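You operate a simulated robot arm through the tools that you are given. There is no shell and no other tool. Be economical: measure what you need, move in short steps, check, and stop when the job is done.

Carry out the task below with a simulated robot arm. There is one attempt and no reset: what you move stays moved.

Task
Stir 2 scoops of sugar into the tea and close the white pot.
Fine: with the small scoop into the grey mug; stirred with the steel spoon till no streaks show; both back where they lay; hardly any spilt.

It is judged by the outcome, as a careful person would: the job done as asked, and still so three seconds after it is handed in. It fails if anything else is knocked over, pushed out of place, dropped, spilled or broken.

Robot
A 7-joint arm with a two-finger parallel gripper, fixed in place. Base frame: the origin is at the foot of the arm, x ahead of it, y to its left, z up. Readings come in mm, degrees, newtons and seconds.
Its first joint turns from -166.0 to 166.0 degrees. Payload 3.91 kg.
The tool frame sits at the grasp point between the pads (the TCP): z along the fingers, y along the line on which they close. The tips reach 30 mm beyond it. Largest opening 110 mm; finger width 20, thickness 10; the body of the gripper, 48 by 112 mm, starts 55 mm behind the TCP.
Orientation is told as [roll, pitch, yaw] about the base's x, y, z axes, in that order, counted from this pose: with the fingers straight down and closing along the base's y, the tool's x points along the base's -x, its y along +y and its z along -z.

Tools
- The arm moves only by the tool apply_moves. Its argument "rows" is a list of rows, each an object of numbers (a shift or turn left out is 0, a gripper value left out holds the last): "gripper": the opening in per cent of the stroke, from 0 (shut) to 100 (fully open); "dx", "dy", "dz": the shift along the tool's x, y, z in m; "wx", "wy", "wz": the turn, a rotation vector about the tool's x, y, z in degrees. In form: [{"gripper": .., "dx": .., "dy": .., "dz": .., "wx": .., "wy": .., "wz": ..}, ...]. A call has 1 to 12 rows; each row shifts and turns the commanded pose from where the row before left it, along the tool's axes as they then stand. Rows are played at 5 a second. More than 50 mm and 8.6 degrees between two rows, or a gripper value outside its range, and nothing of the call is played. A pose out of reach is approached as far as the arm can. The call stops where the force on the tool passes 40 N (or 10 N more than at its start, if that is more) or the arm is blocked; 0.2 s more then pass. Each finger travels about 153 mm/s and halts on what it meets, pressing with about 27 N; the grip force reading is that of the motor and also rises with nothing between the fingers. The clock runs only during rows and for 0.2 s after the last one: add rows that do not move to give the fingers time. The reply holds the time, the measured pose of the TCP, the force on the tool along the base axes, the opening and the grip force, in the units named above and with some noise.
- Cameras (640 x 400 px; columns grow to the right, rows downward): "scene" is fixed at [218.9, -499.8, 1502.9]; the picture's right is [0.97, -0.25, 0.00], its down [-0.10, -0.37, -0.93] and it looks along [0.23, 0.90, -0.38] (base axes); focal length 317 px, centre (320, 200). "wrist" rides on the gripper at [77, 7, -114] in the tool frame; the picture's right is [-0.09, 1.00, 0.00], its down [-0.80, -0.07, -0.59] and it looks along [-0.59, -0.05, 0.80] (tool axes); focal length 270 px, centre (320, 200). There is no depth. A picture from a camera that has moved, and an enlarged one, comes with that camera's place and axes in the base frame and with its lens.
- snapshot(camera): a new picture of that camera. It takes no simulated time.
- move_column(by): slides the trunk up (or, below 0, down) by that many mm; the arm rides with it, the base frame stays. It gives what a move gives, with no picture.
- zoom(camera, box): a new picture of the part [left, top, right, bottom] of that camera's present view, enlarged. It takes no simulated time.
- close_job(): hands the job in; it is judged then, once.

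Work in short steps. Places have to be worked out from the pictures, the camera data and where the tool is seen: move nearer, look again, correct. Check each grasp and each placing, and mend what went wrong. You have 120 turns and 68 pictures in all, those below and enlarged ones among them. Open the gripper and draw the arm clear of the work before you hand the job in, unless the task says otherwise; then end with one line.

The tools are called as a command line: name --argument value ..., lists and objects as JSON in quotes. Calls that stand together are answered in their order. apply_moves: Moves the arm, as the interface text tells. Its arguments: {"type":"object","properties":{"rows":{"type":"array"}},"required":["rows"]} The other tools are called the same way: move_column (by) slides the trunk up or down; snapshot (camera) takes a picture; zoom (camera, box) takes an enlarged picture of a part of a camera's view; close_job () hands the job in.

At the start:

```text
t: 0.0
ee_pos: [386.5, 142.0, 1408.9]
tool_rot: [-0.1, 0.0, 0.0]
ft_force: [0.2, 0.6, -0.2]
width: 109.9
grasp_force: 0.0
trunk travel left (down, up): [-550.0, 60.0]
```

scene: 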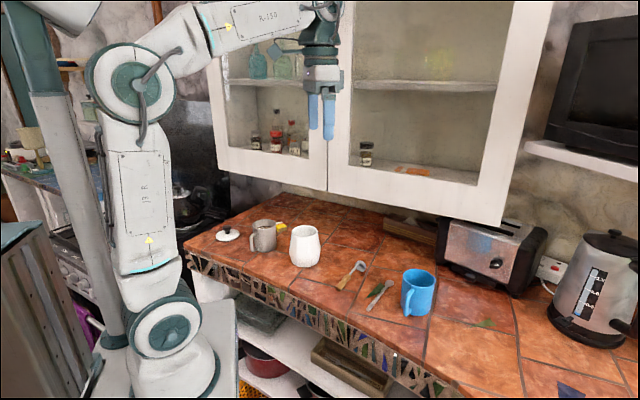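
wrist: 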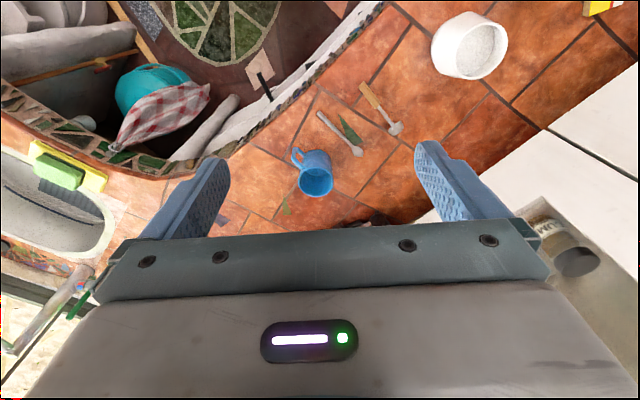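

The counter shows a lid, a grey mug, a white pot, a small wooden-handled scoop, a spoon and a blue mug. I zoom in to see the details.

zoom --camera "scene" --box '[200, 200, 340, 288]'

zoom --camera "scene" --box '[320, 240, 448, 320]'

zoom --camera "wrist" --box '[270, 0, 526, 160]'

```text
4.55 times, centred on (270, 244) of scene
camera zoom: at [218.9, -499.8, 1502.9], right [0.97, -0.25, 0.0], down [-0.1, -0.37, -0.93], along [0.23, 0.9, -0.38], focal length 1442 px, centre (547, 0)
```

zoom: 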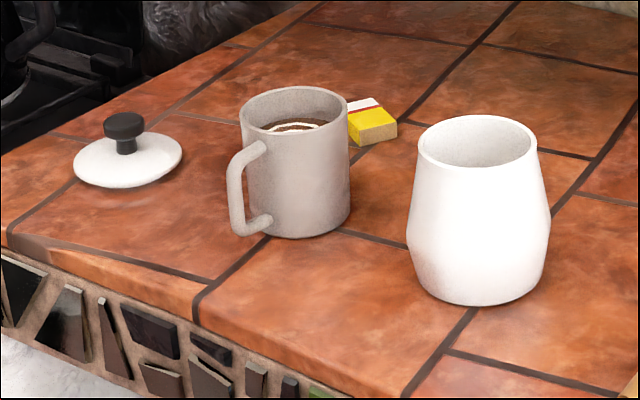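

```text
5.00 times, centred on (384, 280) of scene
camera zoom: at [218.9, -499.8, 1502.9], right [0.97, -0.25, 0.0], down [-0.1, -0.37, -0.93], along [0.23, 0.9, -0.38], focal length 1586 px, centre (0, -200)
```

zoom: 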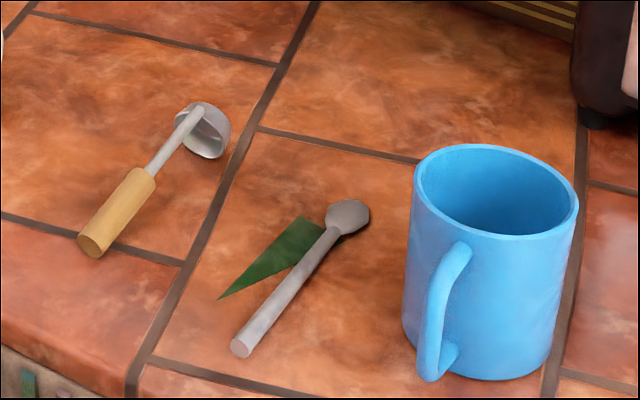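

```text
2.50 times, centred on (398, 80) of wrist
camera zoom: at [309.0, 149.3, 1522.2], right [0.09, 1.0, 0.0], down [0.8, -0.07, 0.59], along [0.59, -0.05, -0.8], focal length 676 px, centre (125, 500)
```

zoom: 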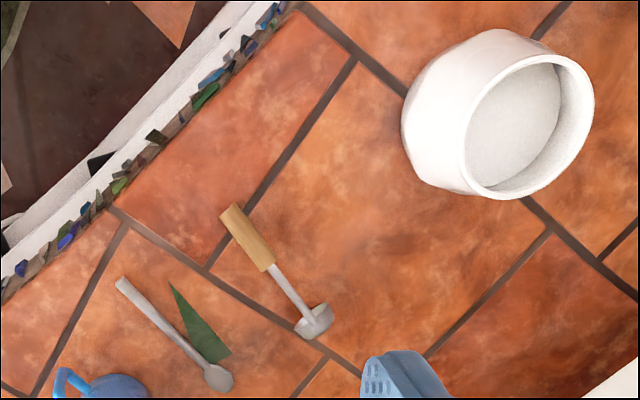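

The scoop lies at about (475,261)→(584,357) and the spoon at about (531,161)→(642,255). The grey mug is near (278,574), the pot near (409,462) and the lid near (139,688). I move above the scoop with the gripper turned to its handle, to look closer.

apply_moves --rows '[{"gripper": 100, "dx": -0.017, "dy": 0.0211, "dz": 0.0413}, {"dx": -0.017, "dy": 0.0211, "dz": 0.0413}, {"dx": -0.017, "dy": 0.0211, "dz": 0.0413}, {"dx": -0.017, "dy": 0.0211, "dz": 0.0413}, {"dx": -0.017, "dy": 0.0211, "dz": 0.0413}, {"dx": -0.017, "dy": 0.0211, "dz": 0.0413}, {"dx": -0.017, "dy": 0.0211, "dz": 0.0413}, {"wz": -8.2}, {"wz": -8.2}, {"wz": -8.2}, {"wz": -8.2}, {"wz": -8.2}]'

snapshot --camera "wrist"

```text
t: 2.6
ee_pos: [506.1, 288.5, 1119.8]
tool_rot: [0.0, 0.1, 41.2]
ft_force: [-0.3, 0.5, -0.1]
width: 110.1
grasp_force: 0.0
trunk travel left (down, up): [-550.0, 60.0]
```

```text
62 pictures are left
camera wrist: at [442.4, 244.3, 1233.4], right [-0.59, 0.81, 0.0], down [0.65, 0.47, 0.59], along [0.48, 0.35, -0.8], focal length 270 px, centre (320, 200)
```

wrist: 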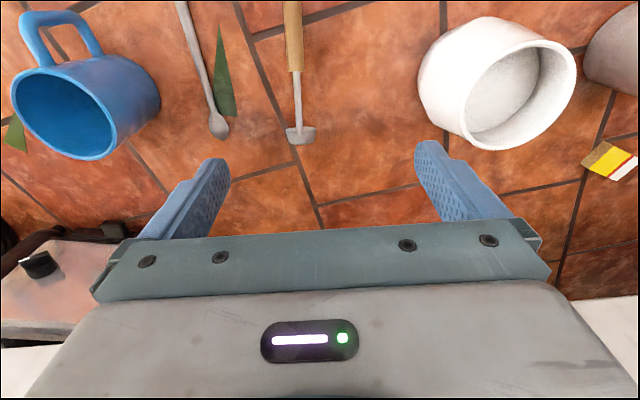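

Triangulating between the two cameras puts the counter nearer z≈895 than 869, so I'll go down cautiously. I zoom on the scoop and spoon first.

zoom --camera "wrist" --box '[180, 0, 388, 130]'

apply_moves --rows '[{"dx": 0.03, "dz": 0.035}, {"dx": 0.03, "dz": 0.035}, {"dz": 0.03}]'

snapshot --camera "wrist"

```text
3.08 times, centred on (284, 65) of wrist
camera zoom: at [442.4, 244.3, 1233.4], right [-0.59, 0.81, 0.0], down [0.65, 0.47, 0.59], along [0.48, 0.35, -0.8], focal length 832 px, centre (431, 615)
```

zoom: 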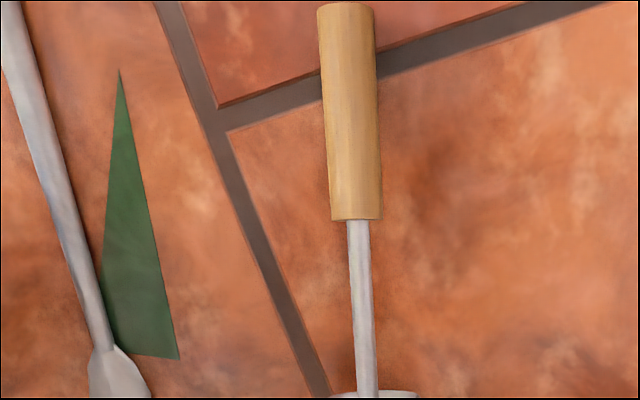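

```text
t: 3.4
ee_pos: [460.0, 249.6, 1017.8]
tool_rot: [0.1, 0.0, 41.0]
ft_force: [-0.6, -0.2, -0.2]
width: 110.1
grasp_force: 0.1
trunk travel left (down, up): [-550.0, 60.0]
```

```text
60 pictures are left
camera wrist: at [396.9, 205.3, 1131.0], right [-0.59, 0.81, 0.0], down [0.65, 0.47, 0.59], along [0.48, 0.35, -0.8], focal length 270 px, centre (320, 200)
```

wrist: 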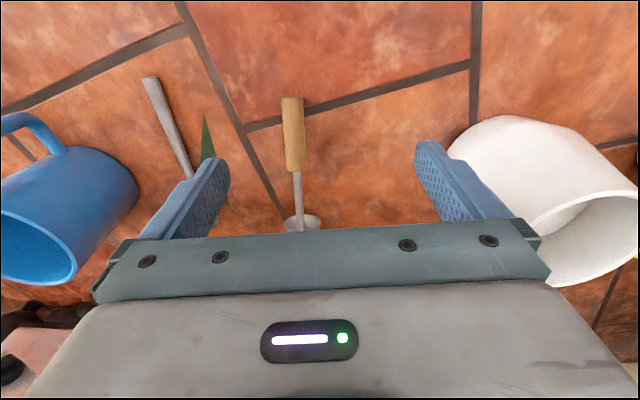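

I zoom on the scoop's bowl to learn which way it opens.

zoom --camera "wrist" --box '[240, 160, 368, 240]'

zoom --camera "scene" --box '[330, 255, 378, 285]'

```text
5.00 times, centred on (304, 200) of wrist
camera zoom: at [396.9, 205.3, 1131.0], right [-0.59, 0.81, 0.0], down [0.65, 0.47, 0.59], along [0.48, 0.35, -0.8], focal length 1351 px, centre (400, 200)
```

zoom: 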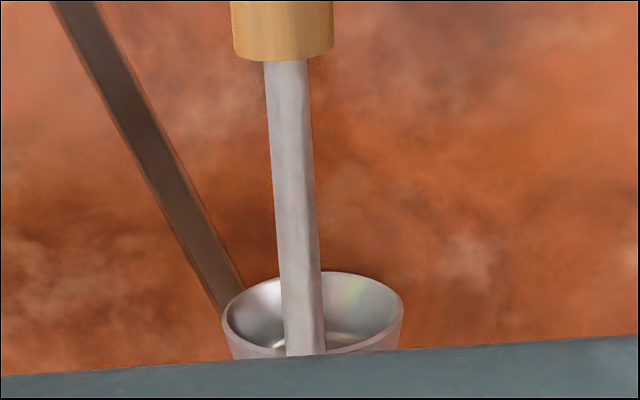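

```text
13.33 times, centred on (354, 270) of scene
camera zoom: at [218.9, -499.8, 1502.9], right [0.97, -0.25, 0.0], down [-0.1, -0.37, -0.93], along [0.23, 0.9, -0.38], focal length 4229 px, centre (-133, -733)
```

zoom: 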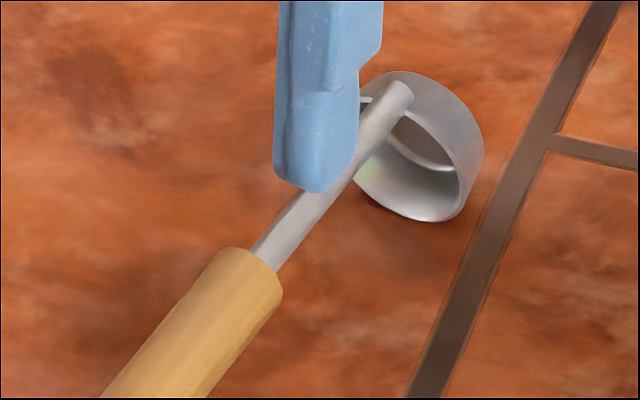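

The scoop is a ladle: its cup opens toward the handle and the shank lies on the upper side. I line up over the wooden handle at (484,241) with yaw 37 and come down to z≈960 with a smaller opening.

apply_moves --rows '[{"gripper": 50, "wz": 4}, {"dx": -0.014, "dy": -0.0213}, {"dz": 0.03}, {"dz": 0.028}]'

snapshot --camera "wrist"

zoom --camera "scene" --box '[288, 220, 416, 300]'

```text
t: 4.4
ee_pos: [484.2, 241.7, 960.6]
tool_rot: [0.0, -0.1, 37.0]
ft_force: [0.2, -0.6, -0.3]
width: 54.9
grasp_force: 0.0
trunk travel left (down, up): [-550.0, 60.0]
```

```text
57 pictures are left
camera wrist: at [418.5, 200.9, 1074.6], right [-0.53, 0.85, 0.0], down [0.68, 0.43, 0.59], along [0.5, 0.31, -0.8], focal length 270 px, centre (320, 200)
```

wrist: 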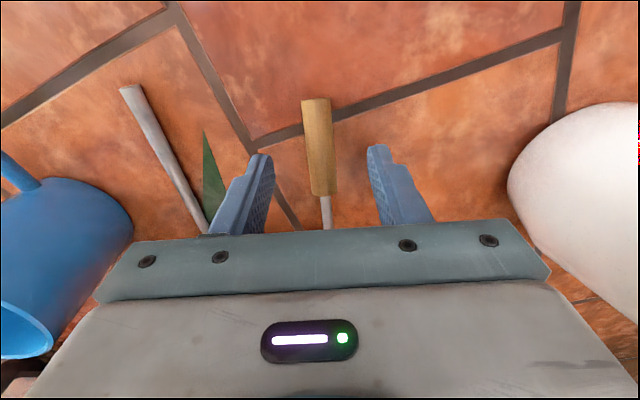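

```text
5.00 times, centred on (352, 260) of scene
camera zoom: at [218.9, -499.8, 1502.9], right [0.97, -0.25, 0.0], down [-0.1, -0.37, -0.93], along [0.23, 0.9, -0.38], focal length 1586 px, centre (160, -100)
```

zoom: 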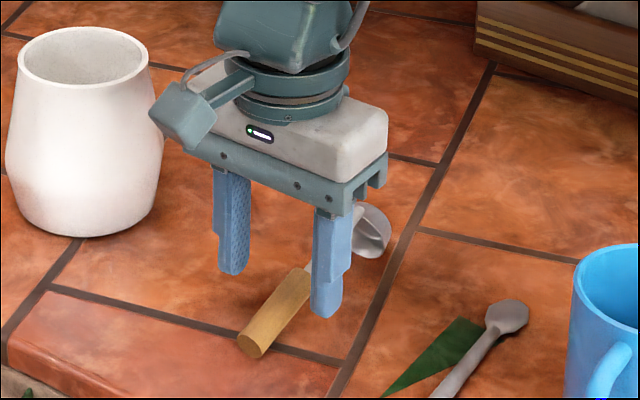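

The handle is centred between the fingers. I go down in small steps, watching the force for counter contact.

apply_moves --rows '[{"dz": 0.01}, {"dz": 0.01}, {"dz": 0.006}, {}]'

zoom --camera "scene" --box '[320, 250, 384, 290]'

```text
t: 5.4
ee_pos: [484.4, 241.3, 935.4]
tool_rot: [-0.1, 0.0, 37.0]
ft_force: [0.3, -0.1, 0.0]
width: 55.3
grasp_force: 0.1
trunk travel left (down, up): [-550.0, 60.0]
```

```text
10.00 times, centred on (352, 270) of scene
camera zoom: at [218.9, -499.8, 1502.9], right [0.97, -0.25, 0.0], down [-0.1, -0.37, -0.93], along [0.23, 0.9, -0.38], focal length 3172 px, centre (0, -500)
```

zoom: 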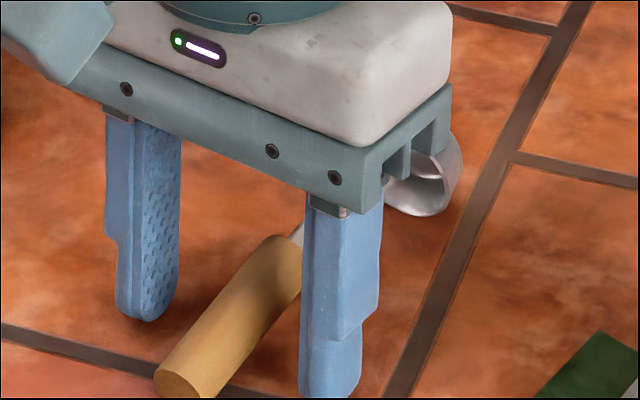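

No contact yet. I lower a little more, watching the force.

apply_moves --rows '[{"dz": 0.003}, {"dz": 0.003}, {}]'

```text
t: 6.2
ee_pos: [485.7, 241.1, 930.0]
tool_rot: [0.1, -0.1, 36.9]
ft_force: [0.4, -0.4, 12.3]
width: 55.3
grasp_force: 0.1
trunk travel left (down, up): [-550.0, 60.0]
```

The tips touched at TCP z≈930, so the counter is at about z 900. I back off 2 mm and close on the handle.

apply_moves --rows '[{"dz": -0.0025}, {"gripper": 0}, {}, {}, {}]'

snapshot --camera "wrist"

```text
t: 7.4
ee_pos: [484.4, 241.2, 931.0]
tool_rot: [0.0, -0.1, 37.1]
ft_force: [-0.4, 0.5, -0.7]
width: 16.9
grasp_force: 27.6
trunk travel left (down, up): [-550.0, 60.0]
```

```text
54 pictures are left
camera wrist: at [418.7, 201.4, 1045.4], right [-0.53, 0.85, 0.0], down [0.68, 0.43, 0.59], along [0.5, 0.31, -0.8], focal length 270 px, centre (320, 200)
```

wrist: 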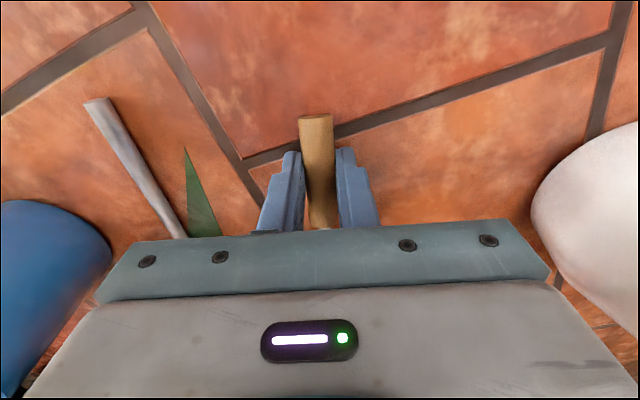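

The scoop is held (width 16.9). I note its resting pose as TCP (484.4, 241.2, 931), yaw 37. I lift straight up, then turn the wrist so the bowl can later hang down.

apply_moves --rows '[{"dz": -0.02}, {"dz": -0.04}, {"dz": -0.05}, {"dz": -0.05}, {"dz": -0.05}, {"dz": -0.04}, {"wz": 8.5}, {"wz": 8.5}, {"wz": 8.5}, {"wz": 8.5}]'

apply_moves --rows '[{"wz": 8.5}, {"wz": 8.5}, {"wz": 8.5}, {"wz": 8.5}, {"wz": 8.5}, {"wz": 8.5}]'

snapshot --camera "scene"

```text
t: 9.6
ee_pos: [485.8, 242.1, 1182.0]
tool_rot: [0.0, 0.0, 2.9]
ft_force: [-0.3, 0.7, -0.8]
width: 17.1
grasp_force: 27.0
trunk travel left (down, up): [-550.0, 60.0]
```

```text
t: 11.0
ee_pos: [484.4, 242.4, 1182.1]
tool_rot: [0.0, 0.0, -48.1]
ft_force: [-0.4, -0.5, -1.6]
width: 17.1
grasp_force: 27.0
trunk travel left (down, up): [-550.0, 60.0]
```

```text
53 pictures are left
```

scene: 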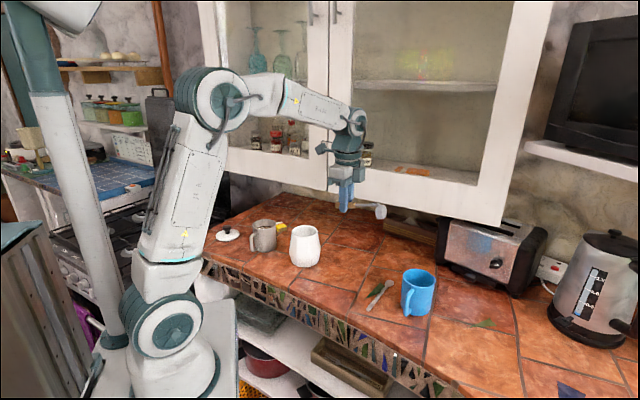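

The scoop is firm in the grip. I tilt half way about tool y so the bowl swings down, then check.

apply_moves --rows '[{"wy": 8}, {"wy": 8}, {"wy": 8}, {"wy": 8}, {"wy": 8}, {"wy": 8}]'

snapshot --camera "scene"

```text
t: 12.4
ee_pos: [484.3, 240.7, 1182.9]
tool_rot: [0.0, 48.0, -48.0]
ft_force: [-0.7, 1.0, -0.6]
width: 16.8
grasp_force: 27.3
trunk travel left (down, up): [-550.0, 60.0]
```

```text
52 pictures are left
```

scene: 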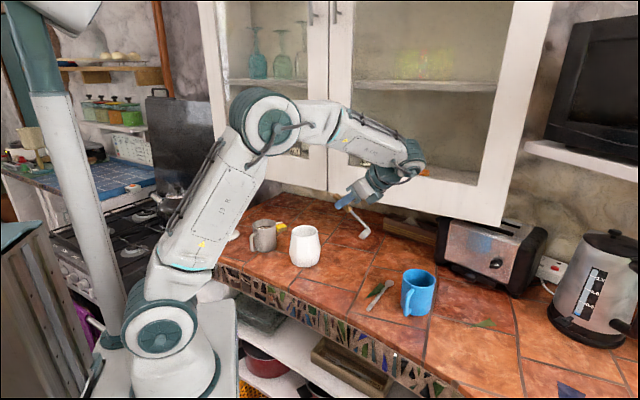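

That works and stays clear of the cabinet. I go on to about 88° so the bowl hangs upright, and look with the wrist camera.

apply_moves --rows '[{"wy": 8}, {"wy": 8}, {"wy": 8}, {"wy": 8}, {"wy": 8}]'

zoom --camera "scene" --box '[256, 120, 448, 240]'

snapshot --camera "wrist"

```text
t: 13.6
ee_pos: [484.2, 240.4, 1182.4]
tool_rot: [0.4, 88.2, -47.6]
ft_force: [-0.1, 0.0, -0.5]
width: 16.7
grasp_force: 27.3
trunk travel left (down, up): [-550.0, 60.0]
```

```text
3.33 times, centred on (352, 180) of scene
camera zoom: at [218.9, -499.8, 1502.9], right [0.97, -0.25, 0.0], down [-0.1, -0.37, -0.93], along [0.23, 0.9, -0.38], focal length 1057 px, centre (213, 267)
```

zoom: 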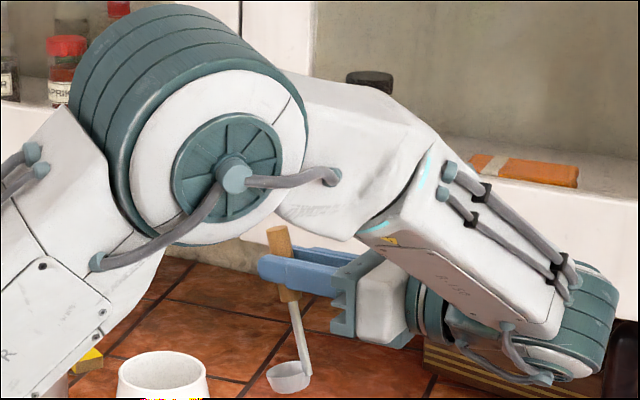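

```text
50 pictures are left
camera wrist: at [563.7, 163.2, 1261.6], right [0.74, 0.66, -0.09], down [0.36, -0.51, -0.78], along [-0.56, 0.55, -0.62], focal length 270 px, centre (320, 200)
```

wrist: 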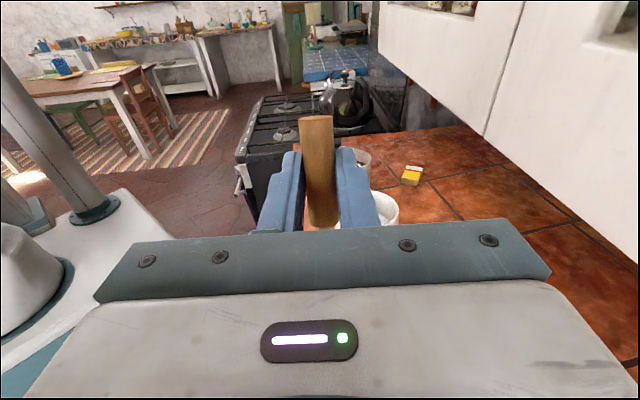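

The bowl now hangs down with its opening up. I zoom on it to see its tilt and where it sits relative to the fingers.

zoom --camera "scene" --box '[310, 184, 374, 244]'

zoom --camera "wrist" --box '[330, 130, 458, 210]'

```text
6.67 times, centred on (342, 214) of scene
camera zoom: at [218.9, -499.8, 1502.9], right [0.97, -0.25, 0.0], down [-0.1, -0.37, -0.93], along [0.23, 0.9, -0.38], focal length 2115 px, centre (173, 107)
```

zoom: 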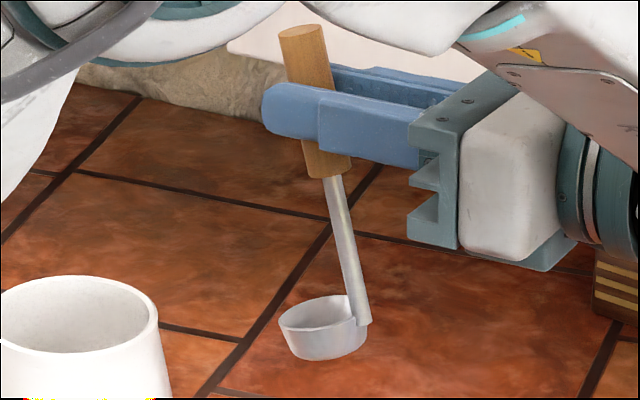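

```text
5.00 times, centred on (394, 170) of wrist
camera zoom: at [563.7, 163.2, 1261.6], right [0.74, 0.66, -0.09], down [0.36, -0.51, -0.78], along [-0.56, 0.55, -0.62], focal length 1351 px, centre (-50, 350)
```

zoom: 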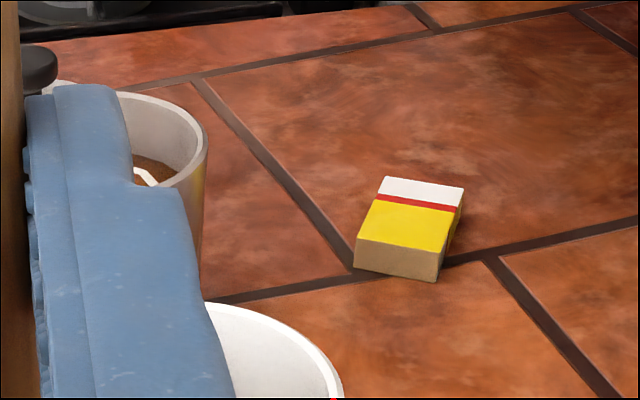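

The shank sits on the hand side and the bowl is about 100 mm from the TCP and 15 mm beyond it. From the pictures the pot is centred near (400,415) with its rim at about 1010 and the sugar at about 985. I tilt to 60° and bring the bowl above the pot, still high.

apply_moves --rows '[{"wy": -7}, {"wy": -7}, {"wy": -7}, {"wy": -7}, {"dx": 0.016, "dy": 0.0108, "dz": 0.0388}, {"dx": 0.016, "dy": 0.0108, "dz": 0.0388}, {"dx": 0.016, "dy": 0.0108, "dz": 0.0388}, {"dx": 0.016, "dy": 0.0108, "dz": 0.0388}, {"dx": 0.016, "dy": 0.0108, "dz": 0.0388}]'

snapshot --camera "scene"

snapshot --camera "wrist"

```text
t: 15.6
ee_pos: [382.1, 433.2, 1156.9]
tool_rot: [-0.2, 60.0, -48.1]
ft_force: [0.1, 0.5, -0.5]
width: 16.7
grasp_force: 26.7
trunk travel left (down, up): [-550.0, 60.0]
```

```text
47 pictures are left
```

scene: 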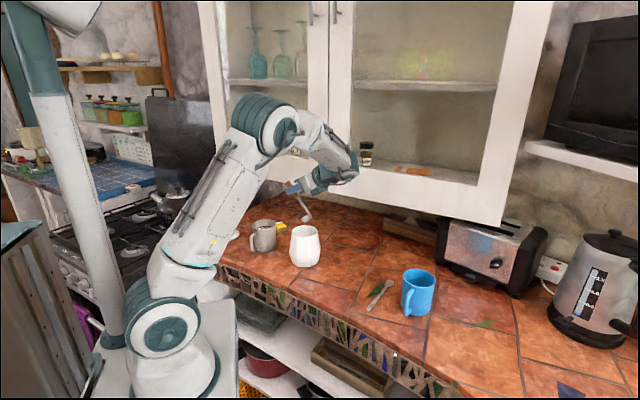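

```text
46 pictures are left
camera wrist: at [427.1, 394.0, 1280.0], right [0.77, 0.63, -0.08], down [0.56, -0.73, -0.4], along [-0.31, 0.26, -0.92], focal length 270 px, centre (320, 200)
```

wrist: 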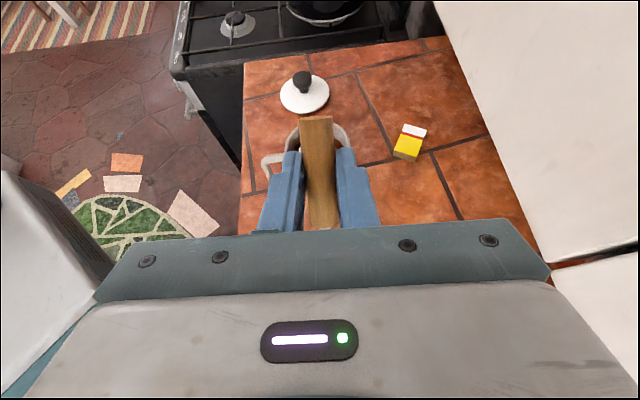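

I zoom on the bowl over the pot for precise alignment.

zoom --camera "scene" --box '[264, 180, 344, 270]'

```text
4.44 times, centred on (304, 225) of scene
camera zoom: at [218.9, -499.8, 1502.9], right [0.97, -0.25, 0.0], down [-0.1, -0.37, -0.93], along [0.23, 0.9, -0.38], focal length 1410 px, centre (391, 89)
```

zoom: 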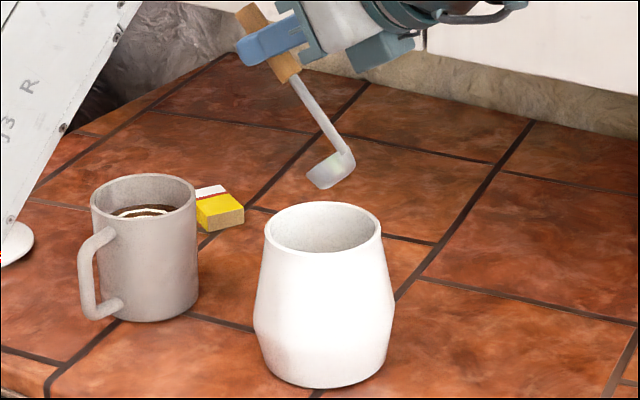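

My projections agree with the picture for both bowl and pot. I lower until the bowl's lip is near the sugar, watching the force.

apply_moves --rows '[{"dx": -0.0173, "dz": 0.01}, {"dx": -0.0173, "dz": 0.01}, {"dx": -0.0173, "dz": 0.01}, {}]'

zoom --camera "scene" --box '[280, 200, 344, 270]'

```text
t: 16.6
ee_pos: [382.4, 432.1, 1093.4]
tool_rot: [0.0, 59.9, -48.1]
ft_force: [0.2, 0.6, -0.6]
width: 16.9
grasp_force: 26.4
trunk travel left (down, up): [-550.0, 60.0]
```

```text
5.71 times, centred on (312, 235) of scene
camera zoom: at [218.9, -499.8, 1502.9], right [0.97, -0.25, 0.0], down [-0.1, -0.37, -0.93], along [0.23, 0.9, -0.38], focal length 1812 px, centre (366, 0)
```

zoom: 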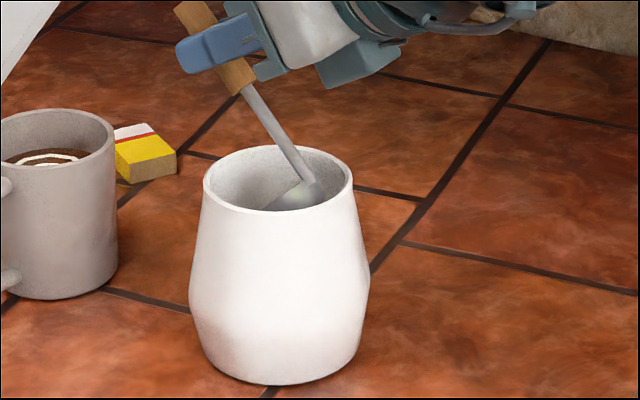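

The bowl is inside the pot. I go down another 22 mm into the sugar in small steps.

apply_moves --rows '[{"dx": -0.0065, "dz": 0.00375}, {"dx": -0.0065, "dz": 0.00375}, {"dx": -0.0061, "dz": 0.0035}]'

zoom --camera "scene" --box '[280, 200, 344, 270]'

```text
t: 17.4
ee_pos: [384.7, 430.8, 1071.6]
tool_rot: [0.0, 60.0, -47.9]
ft_force: [0.3, -0.1, 0.3]
width: 16.8
grasp_force: 26.9
trunk travel left (down, up): [-550.0, 60.0]
```

```text
5.71 times, centred on (312, 235) of scene
camera zoom: at [218.9, -499.8, 1502.9], right [0.97, -0.25, 0.0], down [-0.1, -0.37, -0.93], along [0.23, 0.9, -0.38], focal length 1812 px, centre (366, 0)
```

zoom: 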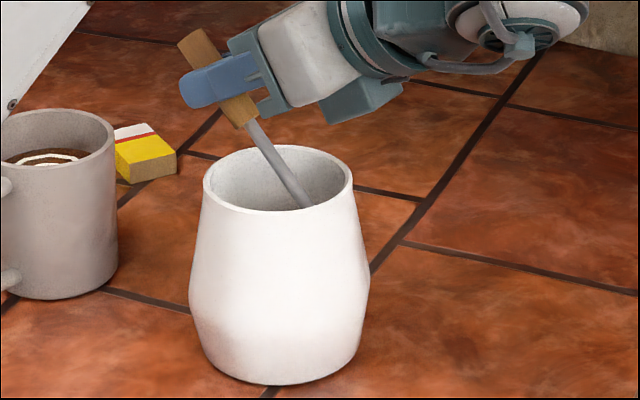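

There is no clear contact yet, so the sugar may be lower than I judged. I go down another 14 mm in small steps.

apply_moves --rows '[{"dx": -0.0043, "dz": 0.0025}, {"dx": -0.0043, "dz": 0.0025}, {"dx": -0.0035, "dz": 0.002}]'

```text
t: 18.2
ee_pos: [385.0, 431.5, 1058.1]
tool_rot: [0.0, 60.0, -47.9]
ft_force: [-0.2, 0.1, -1.5]
width: 16.8
grasp_force: 27.0
trunk travel left (down, up): [-550.0, 60.0]
```

I now scoop: sweep the bowl along while rotating it level (θ 60→98), then lift it straight up out of the sugar.

apply_moves --rows '[{"dx": -0.0006, "dz": -0.0095, "wy": 8}, {"dx": -0.0012, "dz": -0.0092, "wy": 8}, {"dx": -0.0019, "dz": -0.0089, "wy": 8}, {"dx": -0.0026, "dz": -0.0088, "wy": 8}, {"dx": -0.0021, "dz": -0.0104, "wy": 6}, {}]'

apply_moves --rows '[{"dx": 0.0149, "dz": 0.0021}, {"dx": 0.0149, "dz": 0.0021}, {"dx": 0.0149, "dz": 0.0021}, {"dx": 0.0149, "dz": 0.0021}, {"dx": 0.0149, "dz": 0.0021}]'

zoom --camera "scene" --box '[280, 190, 344, 260]'

```text
t: 19.6
ee_pos: [416.1, 399.0, 1062.5]
tool_rot: [179.9, 81.9, 132.0]
ft_force: [-0.1, 0.3, -0.7]
width: 16.9
grasp_force: 27.0
trunk travel left (down, up): [-550.0, 60.0]
```

```text
t: 20.8
ee_pos: [414.9, 398.1, 1136.6]
tool_rot: [-179.5, 81.9, 132.5]
ft_force: [-0.1, 0.0, -0.8]
width: 17.1
grasp_force: 26.5
trunk travel left (down, up): [-550.0, 60.0]
```

```text
5.71 times, centred on (312, 225) of scene
camera zoom: at [218.9, -499.8, 1502.9], right [0.97, -0.25, 0.0], down [-0.1, -0.37, -0.93], along [0.23, 0.9, -0.38], focal length 1812 px, centre (366, 57)
```

zoom: 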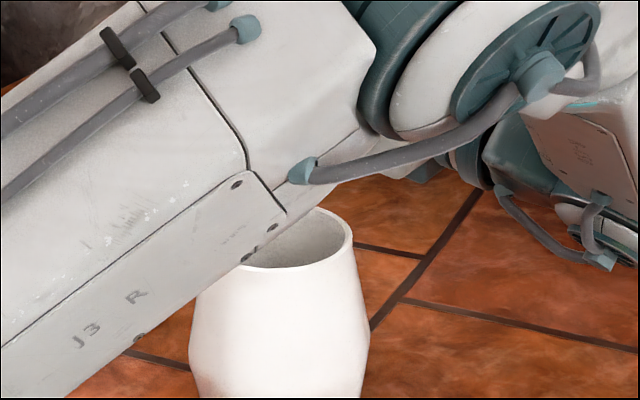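

The arm now hides the bowl from the scene camera, so I take the full views.

snapshot --camera "scene"

snapshot --camera "wrist"

```text
41 pictures are left
```

scene: 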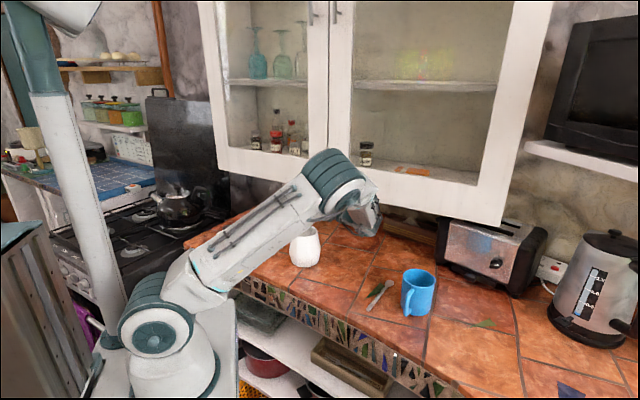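

```text
40 pictures are left
camera wrist: at [504.1, 310.3, 1195.5], right [0.73, 0.68, -0.09], down [0.27, -0.4, -0.88], along [-0.63, 0.62, -0.47], focal length 270 px, centre (320, 200)
```

wrist: 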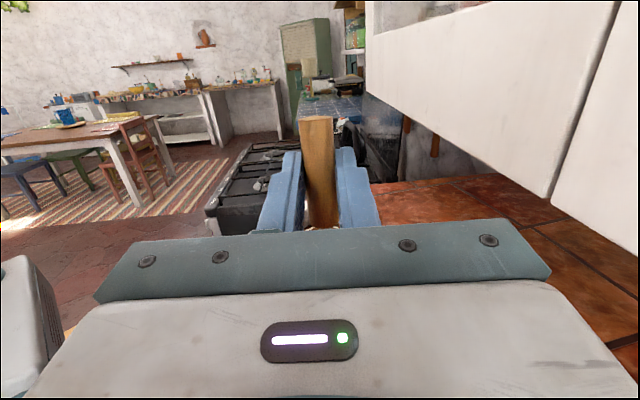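

The bowl is just behind the arm's link. I shift it about 25 mm to the right, still over the pot, to see what it holds.

apply_moves --rows '[{"dx": -0.0022, "dz": -0.013}, {"dx": -0.0022, "dz": -0.013}, {}]'

zoom --camera "scene" --box '[296, 205, 344, 245]'

```text
t: 21.6
ee_pos: [432.9, 379.4, 1127.2]
tool_rot: [-179.9, 82.0, 132.0]
ft_force: [0.1, 0.4, -0.7]
width: 17.2
grasp_force: 26.9
trunk travel left (down, up): [-550.0, 60.0]
```

```text
10.00 times, centred on (320, 225) of scene
camera zoom: at [218.9, -499.8, 1502.9], right [0.97, -0.25, 0.0], down [-0.1, -0.37, -0.93], along [0.23, 0.9, -0.38], focal length 3172 px, centre (320, -50)
```

zoom: 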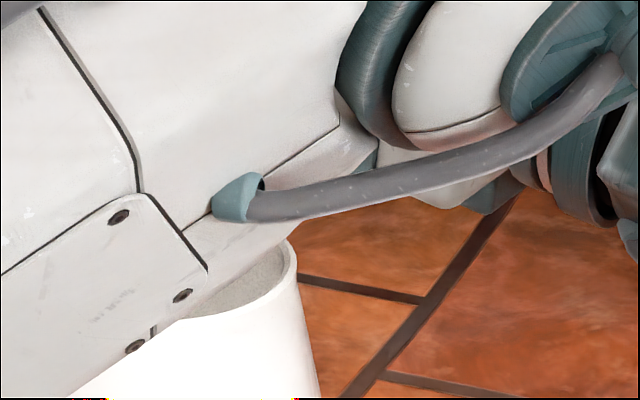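

I go back over the pot's centre and raise the trunk 60 mm while lowering the arm by the same amount, to lift the elbow out of view.

apply_moves --rows '[{"dx": -0.0018, "dz": 0.0125}, {"dx": -0.0018, "dz": 0.0125}, {}]'

move_column --by 60

apply_moves --rows '[{"dx": -0.0149, "dz": -0.0021}, {"dx": -0.0149, "dz": -0.0021}, {"dx": -0.0149, "dz": -0.0021}, {"dx": -0.0149, "dz": -0.0021}]'

snapshot --camera "scene"

```text
t: 22.4
ee_pos: [415.8, 398.3, 1128.0]
tool_rot: [-179.9, 81.9, 132.1]
ft_force: [-0.1, -0.6, -1.0]
width: 17.1
grasp_force: 26.2
trunk travel left (down, up): [-550.0, 60.0]
```

```text
t: 23.4
ee_pos: [415.9, 396.6, 1189.1]
tool_rot: [-179.9, 82.0, 132.1]
ft_force: [0.0, 0.3, -1.2]
width: 16.6
grasp_force: 26.5
trunk travel left (down, up): [-610.0, 0.0]
```

```text
t: 24.4
ee_pos: [415.5, 397.6, 1128.3]
tool_rot: [-179.8, 82.0, 132.2]
ft_force: [-0.5, 0.4, -1.6]
width: 16.8
grasp_force: 27.1
trunk travel left (down, up): [-610.0, 0.0]
```

```text
38 pictures are left
```

scene: 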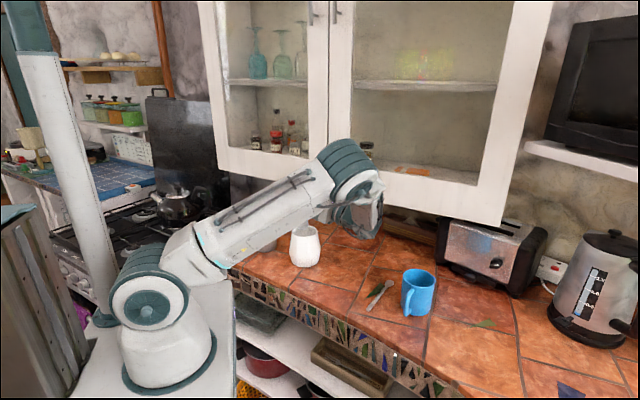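

zoom --camera "scene" --box '[288, 205, 336, 245]'

```text
10.00 times, centred on (312, 225) of scene
camera zoom: at [218.9, -499.8, 1502.9], right [0.97, -0.25, 0.0], down [-0.1, -0.37, -0.93], along [0.23, 0.9, -0.38], focal length 3172 px, centre (400, -50)
```

zoom: 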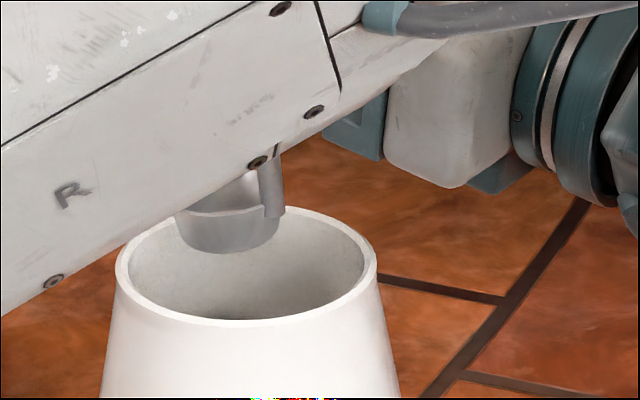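

The bowl came up empty, so the sugar lies deeper, around 965. I tilt to 68° and dip again, with the bowl centre down to about 942.

apply_moves --rows '[{"dx": 0.0018, "dz": 0.0081, "wy": -7.5}, {"dx": 0.0011, "dz": 0.00805, "wy": -7.5}, {"dx": 0.0005, "dz": 0.0081, "wy": -7.5}, {"dx": -0.0002, "dz": 0.0082, "wy": -7.5}, {"dx": -0.0139, "dz": 0.0056}, {"dx": -0.0139, "dz": 0.0056}, {"dx": -0.0139, "dz": 0.0056}, {"dx": -0.0139, "dz": 0.0056}, {}]'

zoom --camera "scene" --box '[272, 190, 352, 240]'

```text
t: 26.4
ee_pos: [393.8, 422.5, 1070.2]
tool_rot: [0.0, 68.0, -48.0]
ft_force: [-0.1, -0.3, -0.7]
width: 16.7
grasp_force: 27.3
trunk travel left (down, up): [-610.0, 0.0]
```

```text
8.00 times, centred on (312, 215) of scene
camera zoom: at [218.9, -499.8, 1502.9], right [0.97, -0.25, 0.0], down [-0.1, -0.37, -0.93], along [0.23, 0.9, -0.38], focal length 2538 px, centre (384, 80)
```

zoom: 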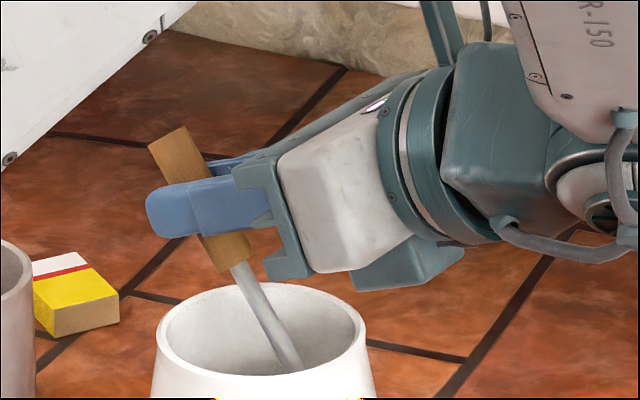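

The view is clear now. I go down another 30 mm, watching the force.

apply_moves --rows '[{"dx": -0.0074, "dz": 0.003}, {"dx": -0.0074, "dz": 0.003}, {"dx": -0.0074, "dz": 0.003}, {"dx": -0.0056, "dz": 0.00225}, {}]'

zoom --camera "scene" --box '[272, 190, 352, 240]'

```text
t: 27.6
ee_pos: [394.9, 421.6, 1039.1]
tool_rot: [-0.1, 68.1, -48.1]
ft_force: [0.1, 0.2, -1.5]
width: 17.1
grasp_force: 26.9
trunk travel left (down, up): [-610.0, 0.0]
```

```text
8.00 times, centred on (312, 215) of scene
camera zoom: at [218.9, -499.8, 1502.9], right [0.97, -0.25, 0.0], down [-0.1, -0.37, -0.93], along [0.23, 0.9, -0.38], focal length 2538 px, centre (384, 80)
```

zoom: 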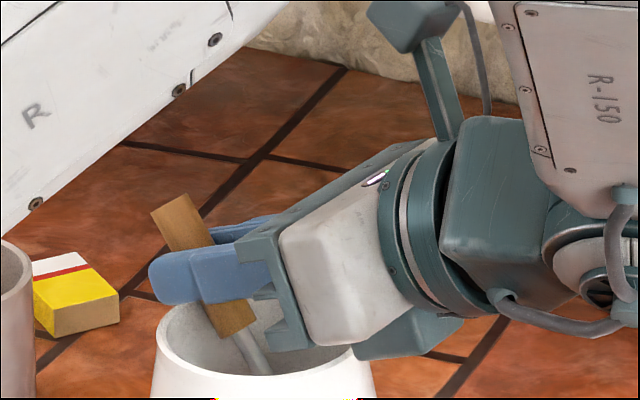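

The bowl is deep in the pot now. I sweep and level it (68→98°), then lift to look.

apply_moves --rows '[{"dx": -0.0009, "dz": -0.0083, "wy": 7.5}, {"dx": -0.00155, "dz": -0.00805, "wy": 7.5}, {"dx": -0.0022, "dz": -0.0079, "wy": 7.5}, {"dx": -0.0028, "dz": -0.0079, "wy": 7.5}, {}, {"dx": 0.0149, "dz": 0.0021}, {"dx": 0.0149, "dz": 0.0021}, {"dx": 0.0149, "dz": 0.0021}, {"dx": 0.0149, "dz": 0.0021}, {"dx": 0.0149, "dz": 0.0021}, {"dx": 0.0149, "dz": 0.0021}]'

zoom --camera "scene" --box '[288, 205, 336, 245]'

```text
t: 30.0
ee_pos: [416.5, 398.7, 1128.8]
tool_rot: [-180.0, 82.0, 132.0]
ft_force: [0.4, 0.6, -0.9]
width: 17.1
grasp_force: 27.2
trunk travel left (down, up): [-610.0, 0.0]
```

```text
10.00 times, centred on (312, 225) of scene
camera zoom: at [218.9, -499.8, 1502.9], right [0.97, -0.25, 0.0], down [-0.1, -0.37, -0.93], along [0.23, 0.9, -0.38], focal length 3172 px, centre (400, -50)
```

zoom: 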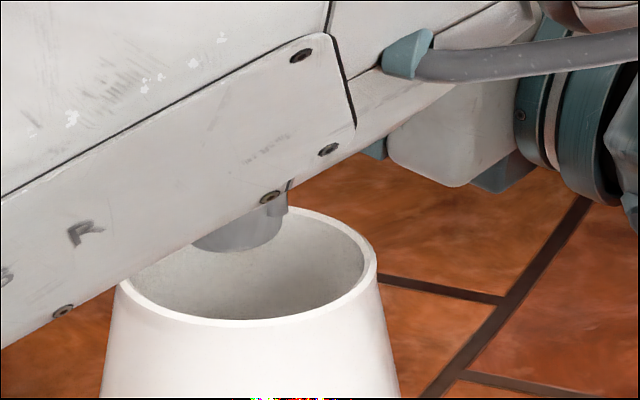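

The rim is just hidden, so I shift down 8 mm and right 12 mm to see inside.

apply_moves --rows '[{"dx": -0.0062, "dz": -0.013}, {}]'

zoom --camera "scene" --box '[296, 205, 344, 245]'

```text
t: 30.6
ee_pos: [426.1, 388.2, 1119.5]
tool_rot: [-180.0, 82.1, 132.1]
ft_force: [-0.6, -0.6, -0.9]
width: 16.8
grasp_force: 27.1
trunk travel left (down, up): [-610.0, 0.0]
```

```text
10.00 times, centred on (320, 225) of scene
camera zoom: at [218.9, -499.8, 1502.9], right [0.97, -0.25, 0.0], down [-0.1, -0.37, -0.93], along [0.23, 0.9, -0.38], focal length 3172 px, centre (320, -50)
```

zoom: 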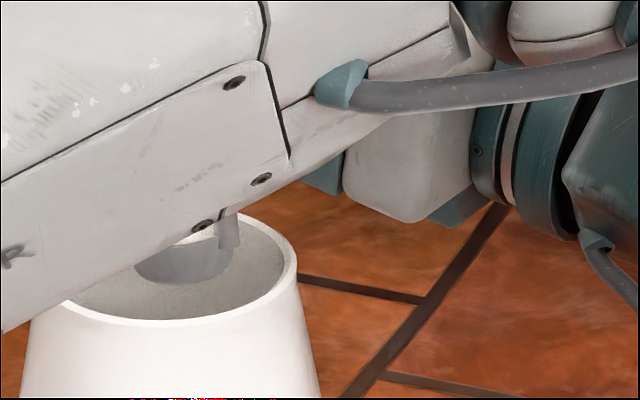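

zoom --camera "scene" --box '[304, 223, 328, 238]'

```text
16.00 times, centred on (316, 230) of scene
camera zoom: at [218.9, -499.8, 1502.9], right [0.97, -0.25, 0.0], down [-0.1, -0.37, -0.93], along [0.23, 0.9, -0.38], focal length 5075 px, centre (384, -288)
```

zoom: 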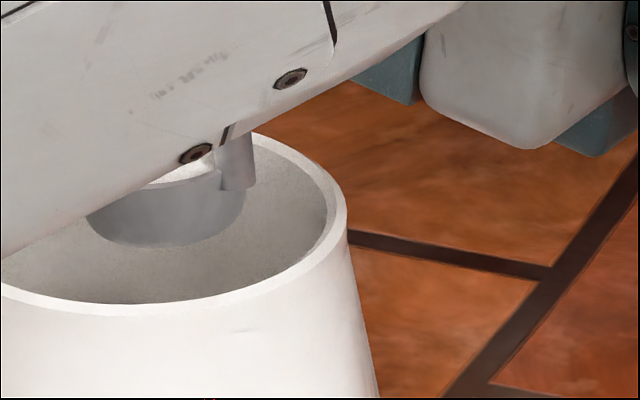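

The bowl is full of white sugar. I raise it and carry it level to above the grey mug at about (278,525), whose rim is at about 994.

apply_moves --rows '[{"dx": 0.0139, "dz": 0.002}, {"dx": 0.0139, "dz": 0.002}, {"dx": -0.0015, "dz": 0.0107, "dy": -0.0012}, {"dx": -0.003, "dz": 0.0213, "dy": -0.0023}, {"dx": -0.003, "dz": 0.0213, "dy": -0.0023}, {"dx": -0.003, "dz": 0.0213, "dy": -0.0023}, {"dx": -0.003, "dz": 0.0213, "dy": -0.0023}, {"dx": -0.003, "dz": 0.0213, "dy": -0.0023}, {"dx": -0.003, "dz": 0.0213, "dy": -0.0023}, {"dx": -0.003, "dz": 0.0213, "dy": -0.0023}, {"dx": -0.0015, "dz": 0.0107, "dy": -0.0012}, {}]'

snapshot --camera "scene"

```text
t: 33.2
ee_pos: [295.0, 503.3, 1150.6]
tool_rot: [-179.8, 82.0, 132.2]
ft_force: [-1.4, 0.2, -0.5]
width: 17.1
grasp_force: 27.3
trunk travel left (down, up): [-610.0, 0.0]
```

```text
31 pictures are left
```

scene: 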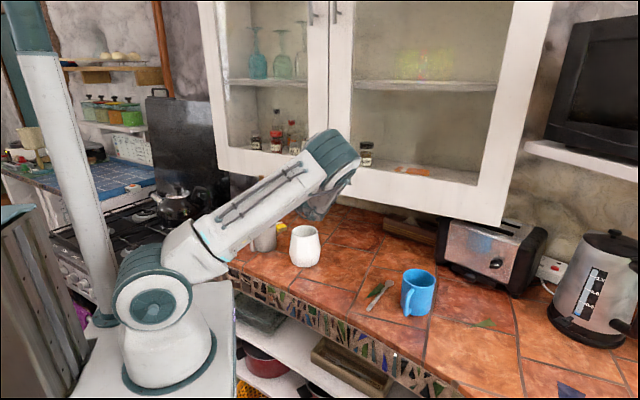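

The bowl is at (276,525), over the mug's centre. I lower 15 mm and tip the scoop about its bowl, with the hand swinging over to the left.

apply_moves --rows '[{"dx": -0.0149, "dz": -0.0021}, {"dx": 0.0011, "dz": 0.0141, "wy": -8}, {"dx": 0.0011, "dz": 0.0141, "wy": -8}, {"dx": 0.0011, "dz": 0.0141, "wy": -8}, {"dx": 0.0011, "dz": 0.0141, "wy": -8}, {"dx": 0.0011, "dz": 0.0141, "wy": -8}, {"dx": 0.0011, "dz": 0.0141, "wy": -8}, {"dx": 0.0011, "dz": 0.0141, "wy": -8}, {"dx": 0.0011, "dz": 0.0141, "wy": -8}, {}]'

zoom --camera "scene" --box '[216, 180, 312, 260]'

```text
t: 35.4
ee_pos: [226.7, 582.0, 1106.3]
tool_rot: [0.0, 33.9, -48.1]
ft_force: [0.3, 0.1, -0.8]
width: 16.6
grasp_force: 26.8
trunk travel left (down, up): [-610.0, 0.0]
```

```text
5.00 times, centred on (264, 220) of scene
camera zoom: at [218.9, -499.8, 1502.9], right [0.97, -0.25, 0.0], down [-0.1, -0.37, -0.93], along [0.23, 0.9, -0.38], focal length 1586 px, centre (600, 100)
```

zoom: 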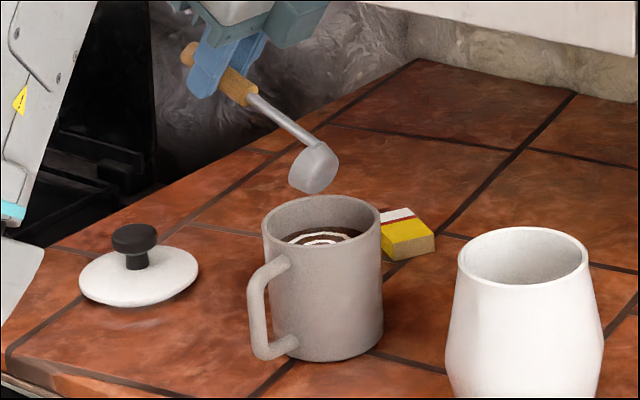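

The bowl is right above the mug. I go on tipping to θ≈-22 and wait for the sugar to fall.

apply_moves --rows '[{"dx": 0.0011, "dz": 0.0141, "wy": -8}, {"dx": 0.0011, "dz": 0.0141, "wy": -8}, {"dx": 0.0011, "dz": 0.0141, "wy": -8}, {"dx": 0.0011, "dz": 0.0141, "wy": -8}, {"dx": 0.0011, "dz": 0.0141, "wy": -8}, {"dx": 0.0011, "dz": 0.0141, "wy": -8}, {"dx": 0.0011, "dz": 0.0141, "wy": -8}, {}, {}, {}]'

zoom --camera "scene" --box '[216, 180, 312, 260]'

```text
t: 37.6
ee_pos: [209.0, 599.1, 1011.4]
tool_rot: [0.1, -22.0, -48.0]
ft_force: [1.2, 0.0, -0.7]
width: 16.7
grasp_force: 27.3
trunk travel left (down, up): [-610.0, 0.0]
```

```text
5.00 times, centred on (264, 220) of scene
camera zoom: at [218.9, -499.8, 1502.9], right [0.97, -0.25, 0.0], down [-0.1, -0.37, -0.93], along [0.23, 0.9, -0.38], focal length 1586 px, centre (600, 100)
```

zoom: 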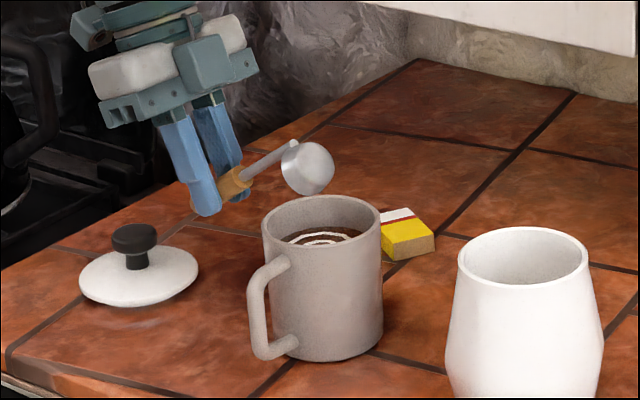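

No spill is visible. I tip the scoop back to θ=68 with the bowl staying over the mug.

apply_moves --rows '[{"dx": -0.0031, "dz": -0.0138, "wy": 8}, {"dx": -0.0031, "dz": -0.0138, "wy": 8}, {"dx": -0.0031, "dz": -0.0138, "wy": 8}, {"dx": -0.0031, "dz": -0.0138, "wy": 8}, {"dx": -0.0031, "dz": -0.0138, "wy": 8}, {"dx": -0.0031, "dz": -0.0138, "wy": 8}, {"dx": -0.0031, "dz": -0.0138, "wy": 8}, {"dx": -0.0031, "dz": -0.0138, "wy": 8}, {"dx": -0.0031, "dz": -0.0138, "wy": 8}, {"dx": -0.0031, "dz": -0.0138, "wy": 8}, {"dx": -0.0031, "dz": -0.0138, "wy": 8}, {"dx": -0.0006, "dz": -0.0035, "wy": 2}]'

zoom --camera "scene" --box '[240, 205, 288, 245]'

```text
t: 40.2
ee_pos: [259.8, 542.2, 1134.0]
tool_rot: [0.0, 68.1, -47.9]
ft_force: [0.5, -0.2, -1.3]
width: 16.9
grasp_force: 27.0
trunk travel left (down, up): [-610.0, 0.0]
```

```text
10.00 times, centred on (264, 225) of scene
camera zoom: at [218.9, -499.8, 1502.9], right [0.97, -0.25, 0.0], down [-0.1, -0.37, -0.93], along [0.23, 0.9, -0.38], focal length 3172 px, centre (880, -50)
```

zoom: 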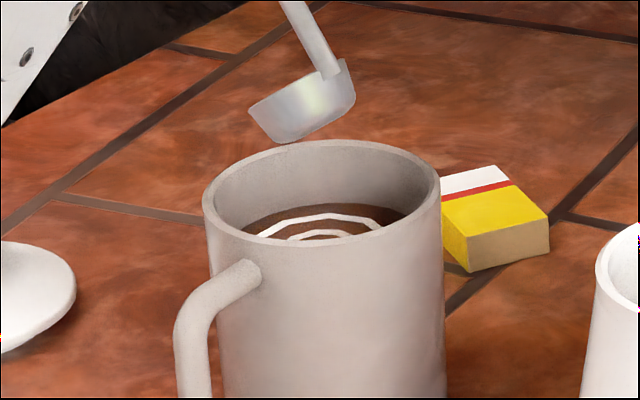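

The second scoop follows the same path: rise, go back to the pot, and dip to the same place 4 mm deeper.

apply_moves --rows '[{"dx": 0.0185, "dz": -0.0075}, {"dx": -0.0135, "dz": -0.0334, "dy": 0.0039}, {"dx": -0.0135, "dz": -0.0334, "dy": 0.0039}, {"dx": -0.0135, "dz": -0.0334, "dy": 0.0039}, {"dx": -0.0135, "dz": -0.0334, "dy": 0.0039}, {"dx": -0.0135, "dz": -0.0334, "dy": 0.0039}, {}]'

apply_moves --rows '[{"dx": -0.02, "dz": 0.0081}, {"dx": -0.0204, "dz": 0.0083}, {"dx": -0.0204, "dz": 0.0083}, {"dx": -0.0204, "dz": 0.0083}, {}]'

```text
t: 41.8
ee_pos: [393.8, 422.0, 1152.9]
tool_rot: [-0.1, 67.9, -48.0]
ft_force: [0.2, -0.7, -0.7]
width: 16.8
grasp_force: 27.0
trunk travel left (down, up): [-610.0, 0.0]
```

```text
t: 43.0
ee_pos: [395.1, 419.1, 1066.5]
tool_rot: [0.0, 68.0, -48.0]
ft_force: [-0.2, -0.8, -0.6]
width: 16.7
grasp_force: 26.8
trunk travel left (down, up): [-610.0, 0.0]
```

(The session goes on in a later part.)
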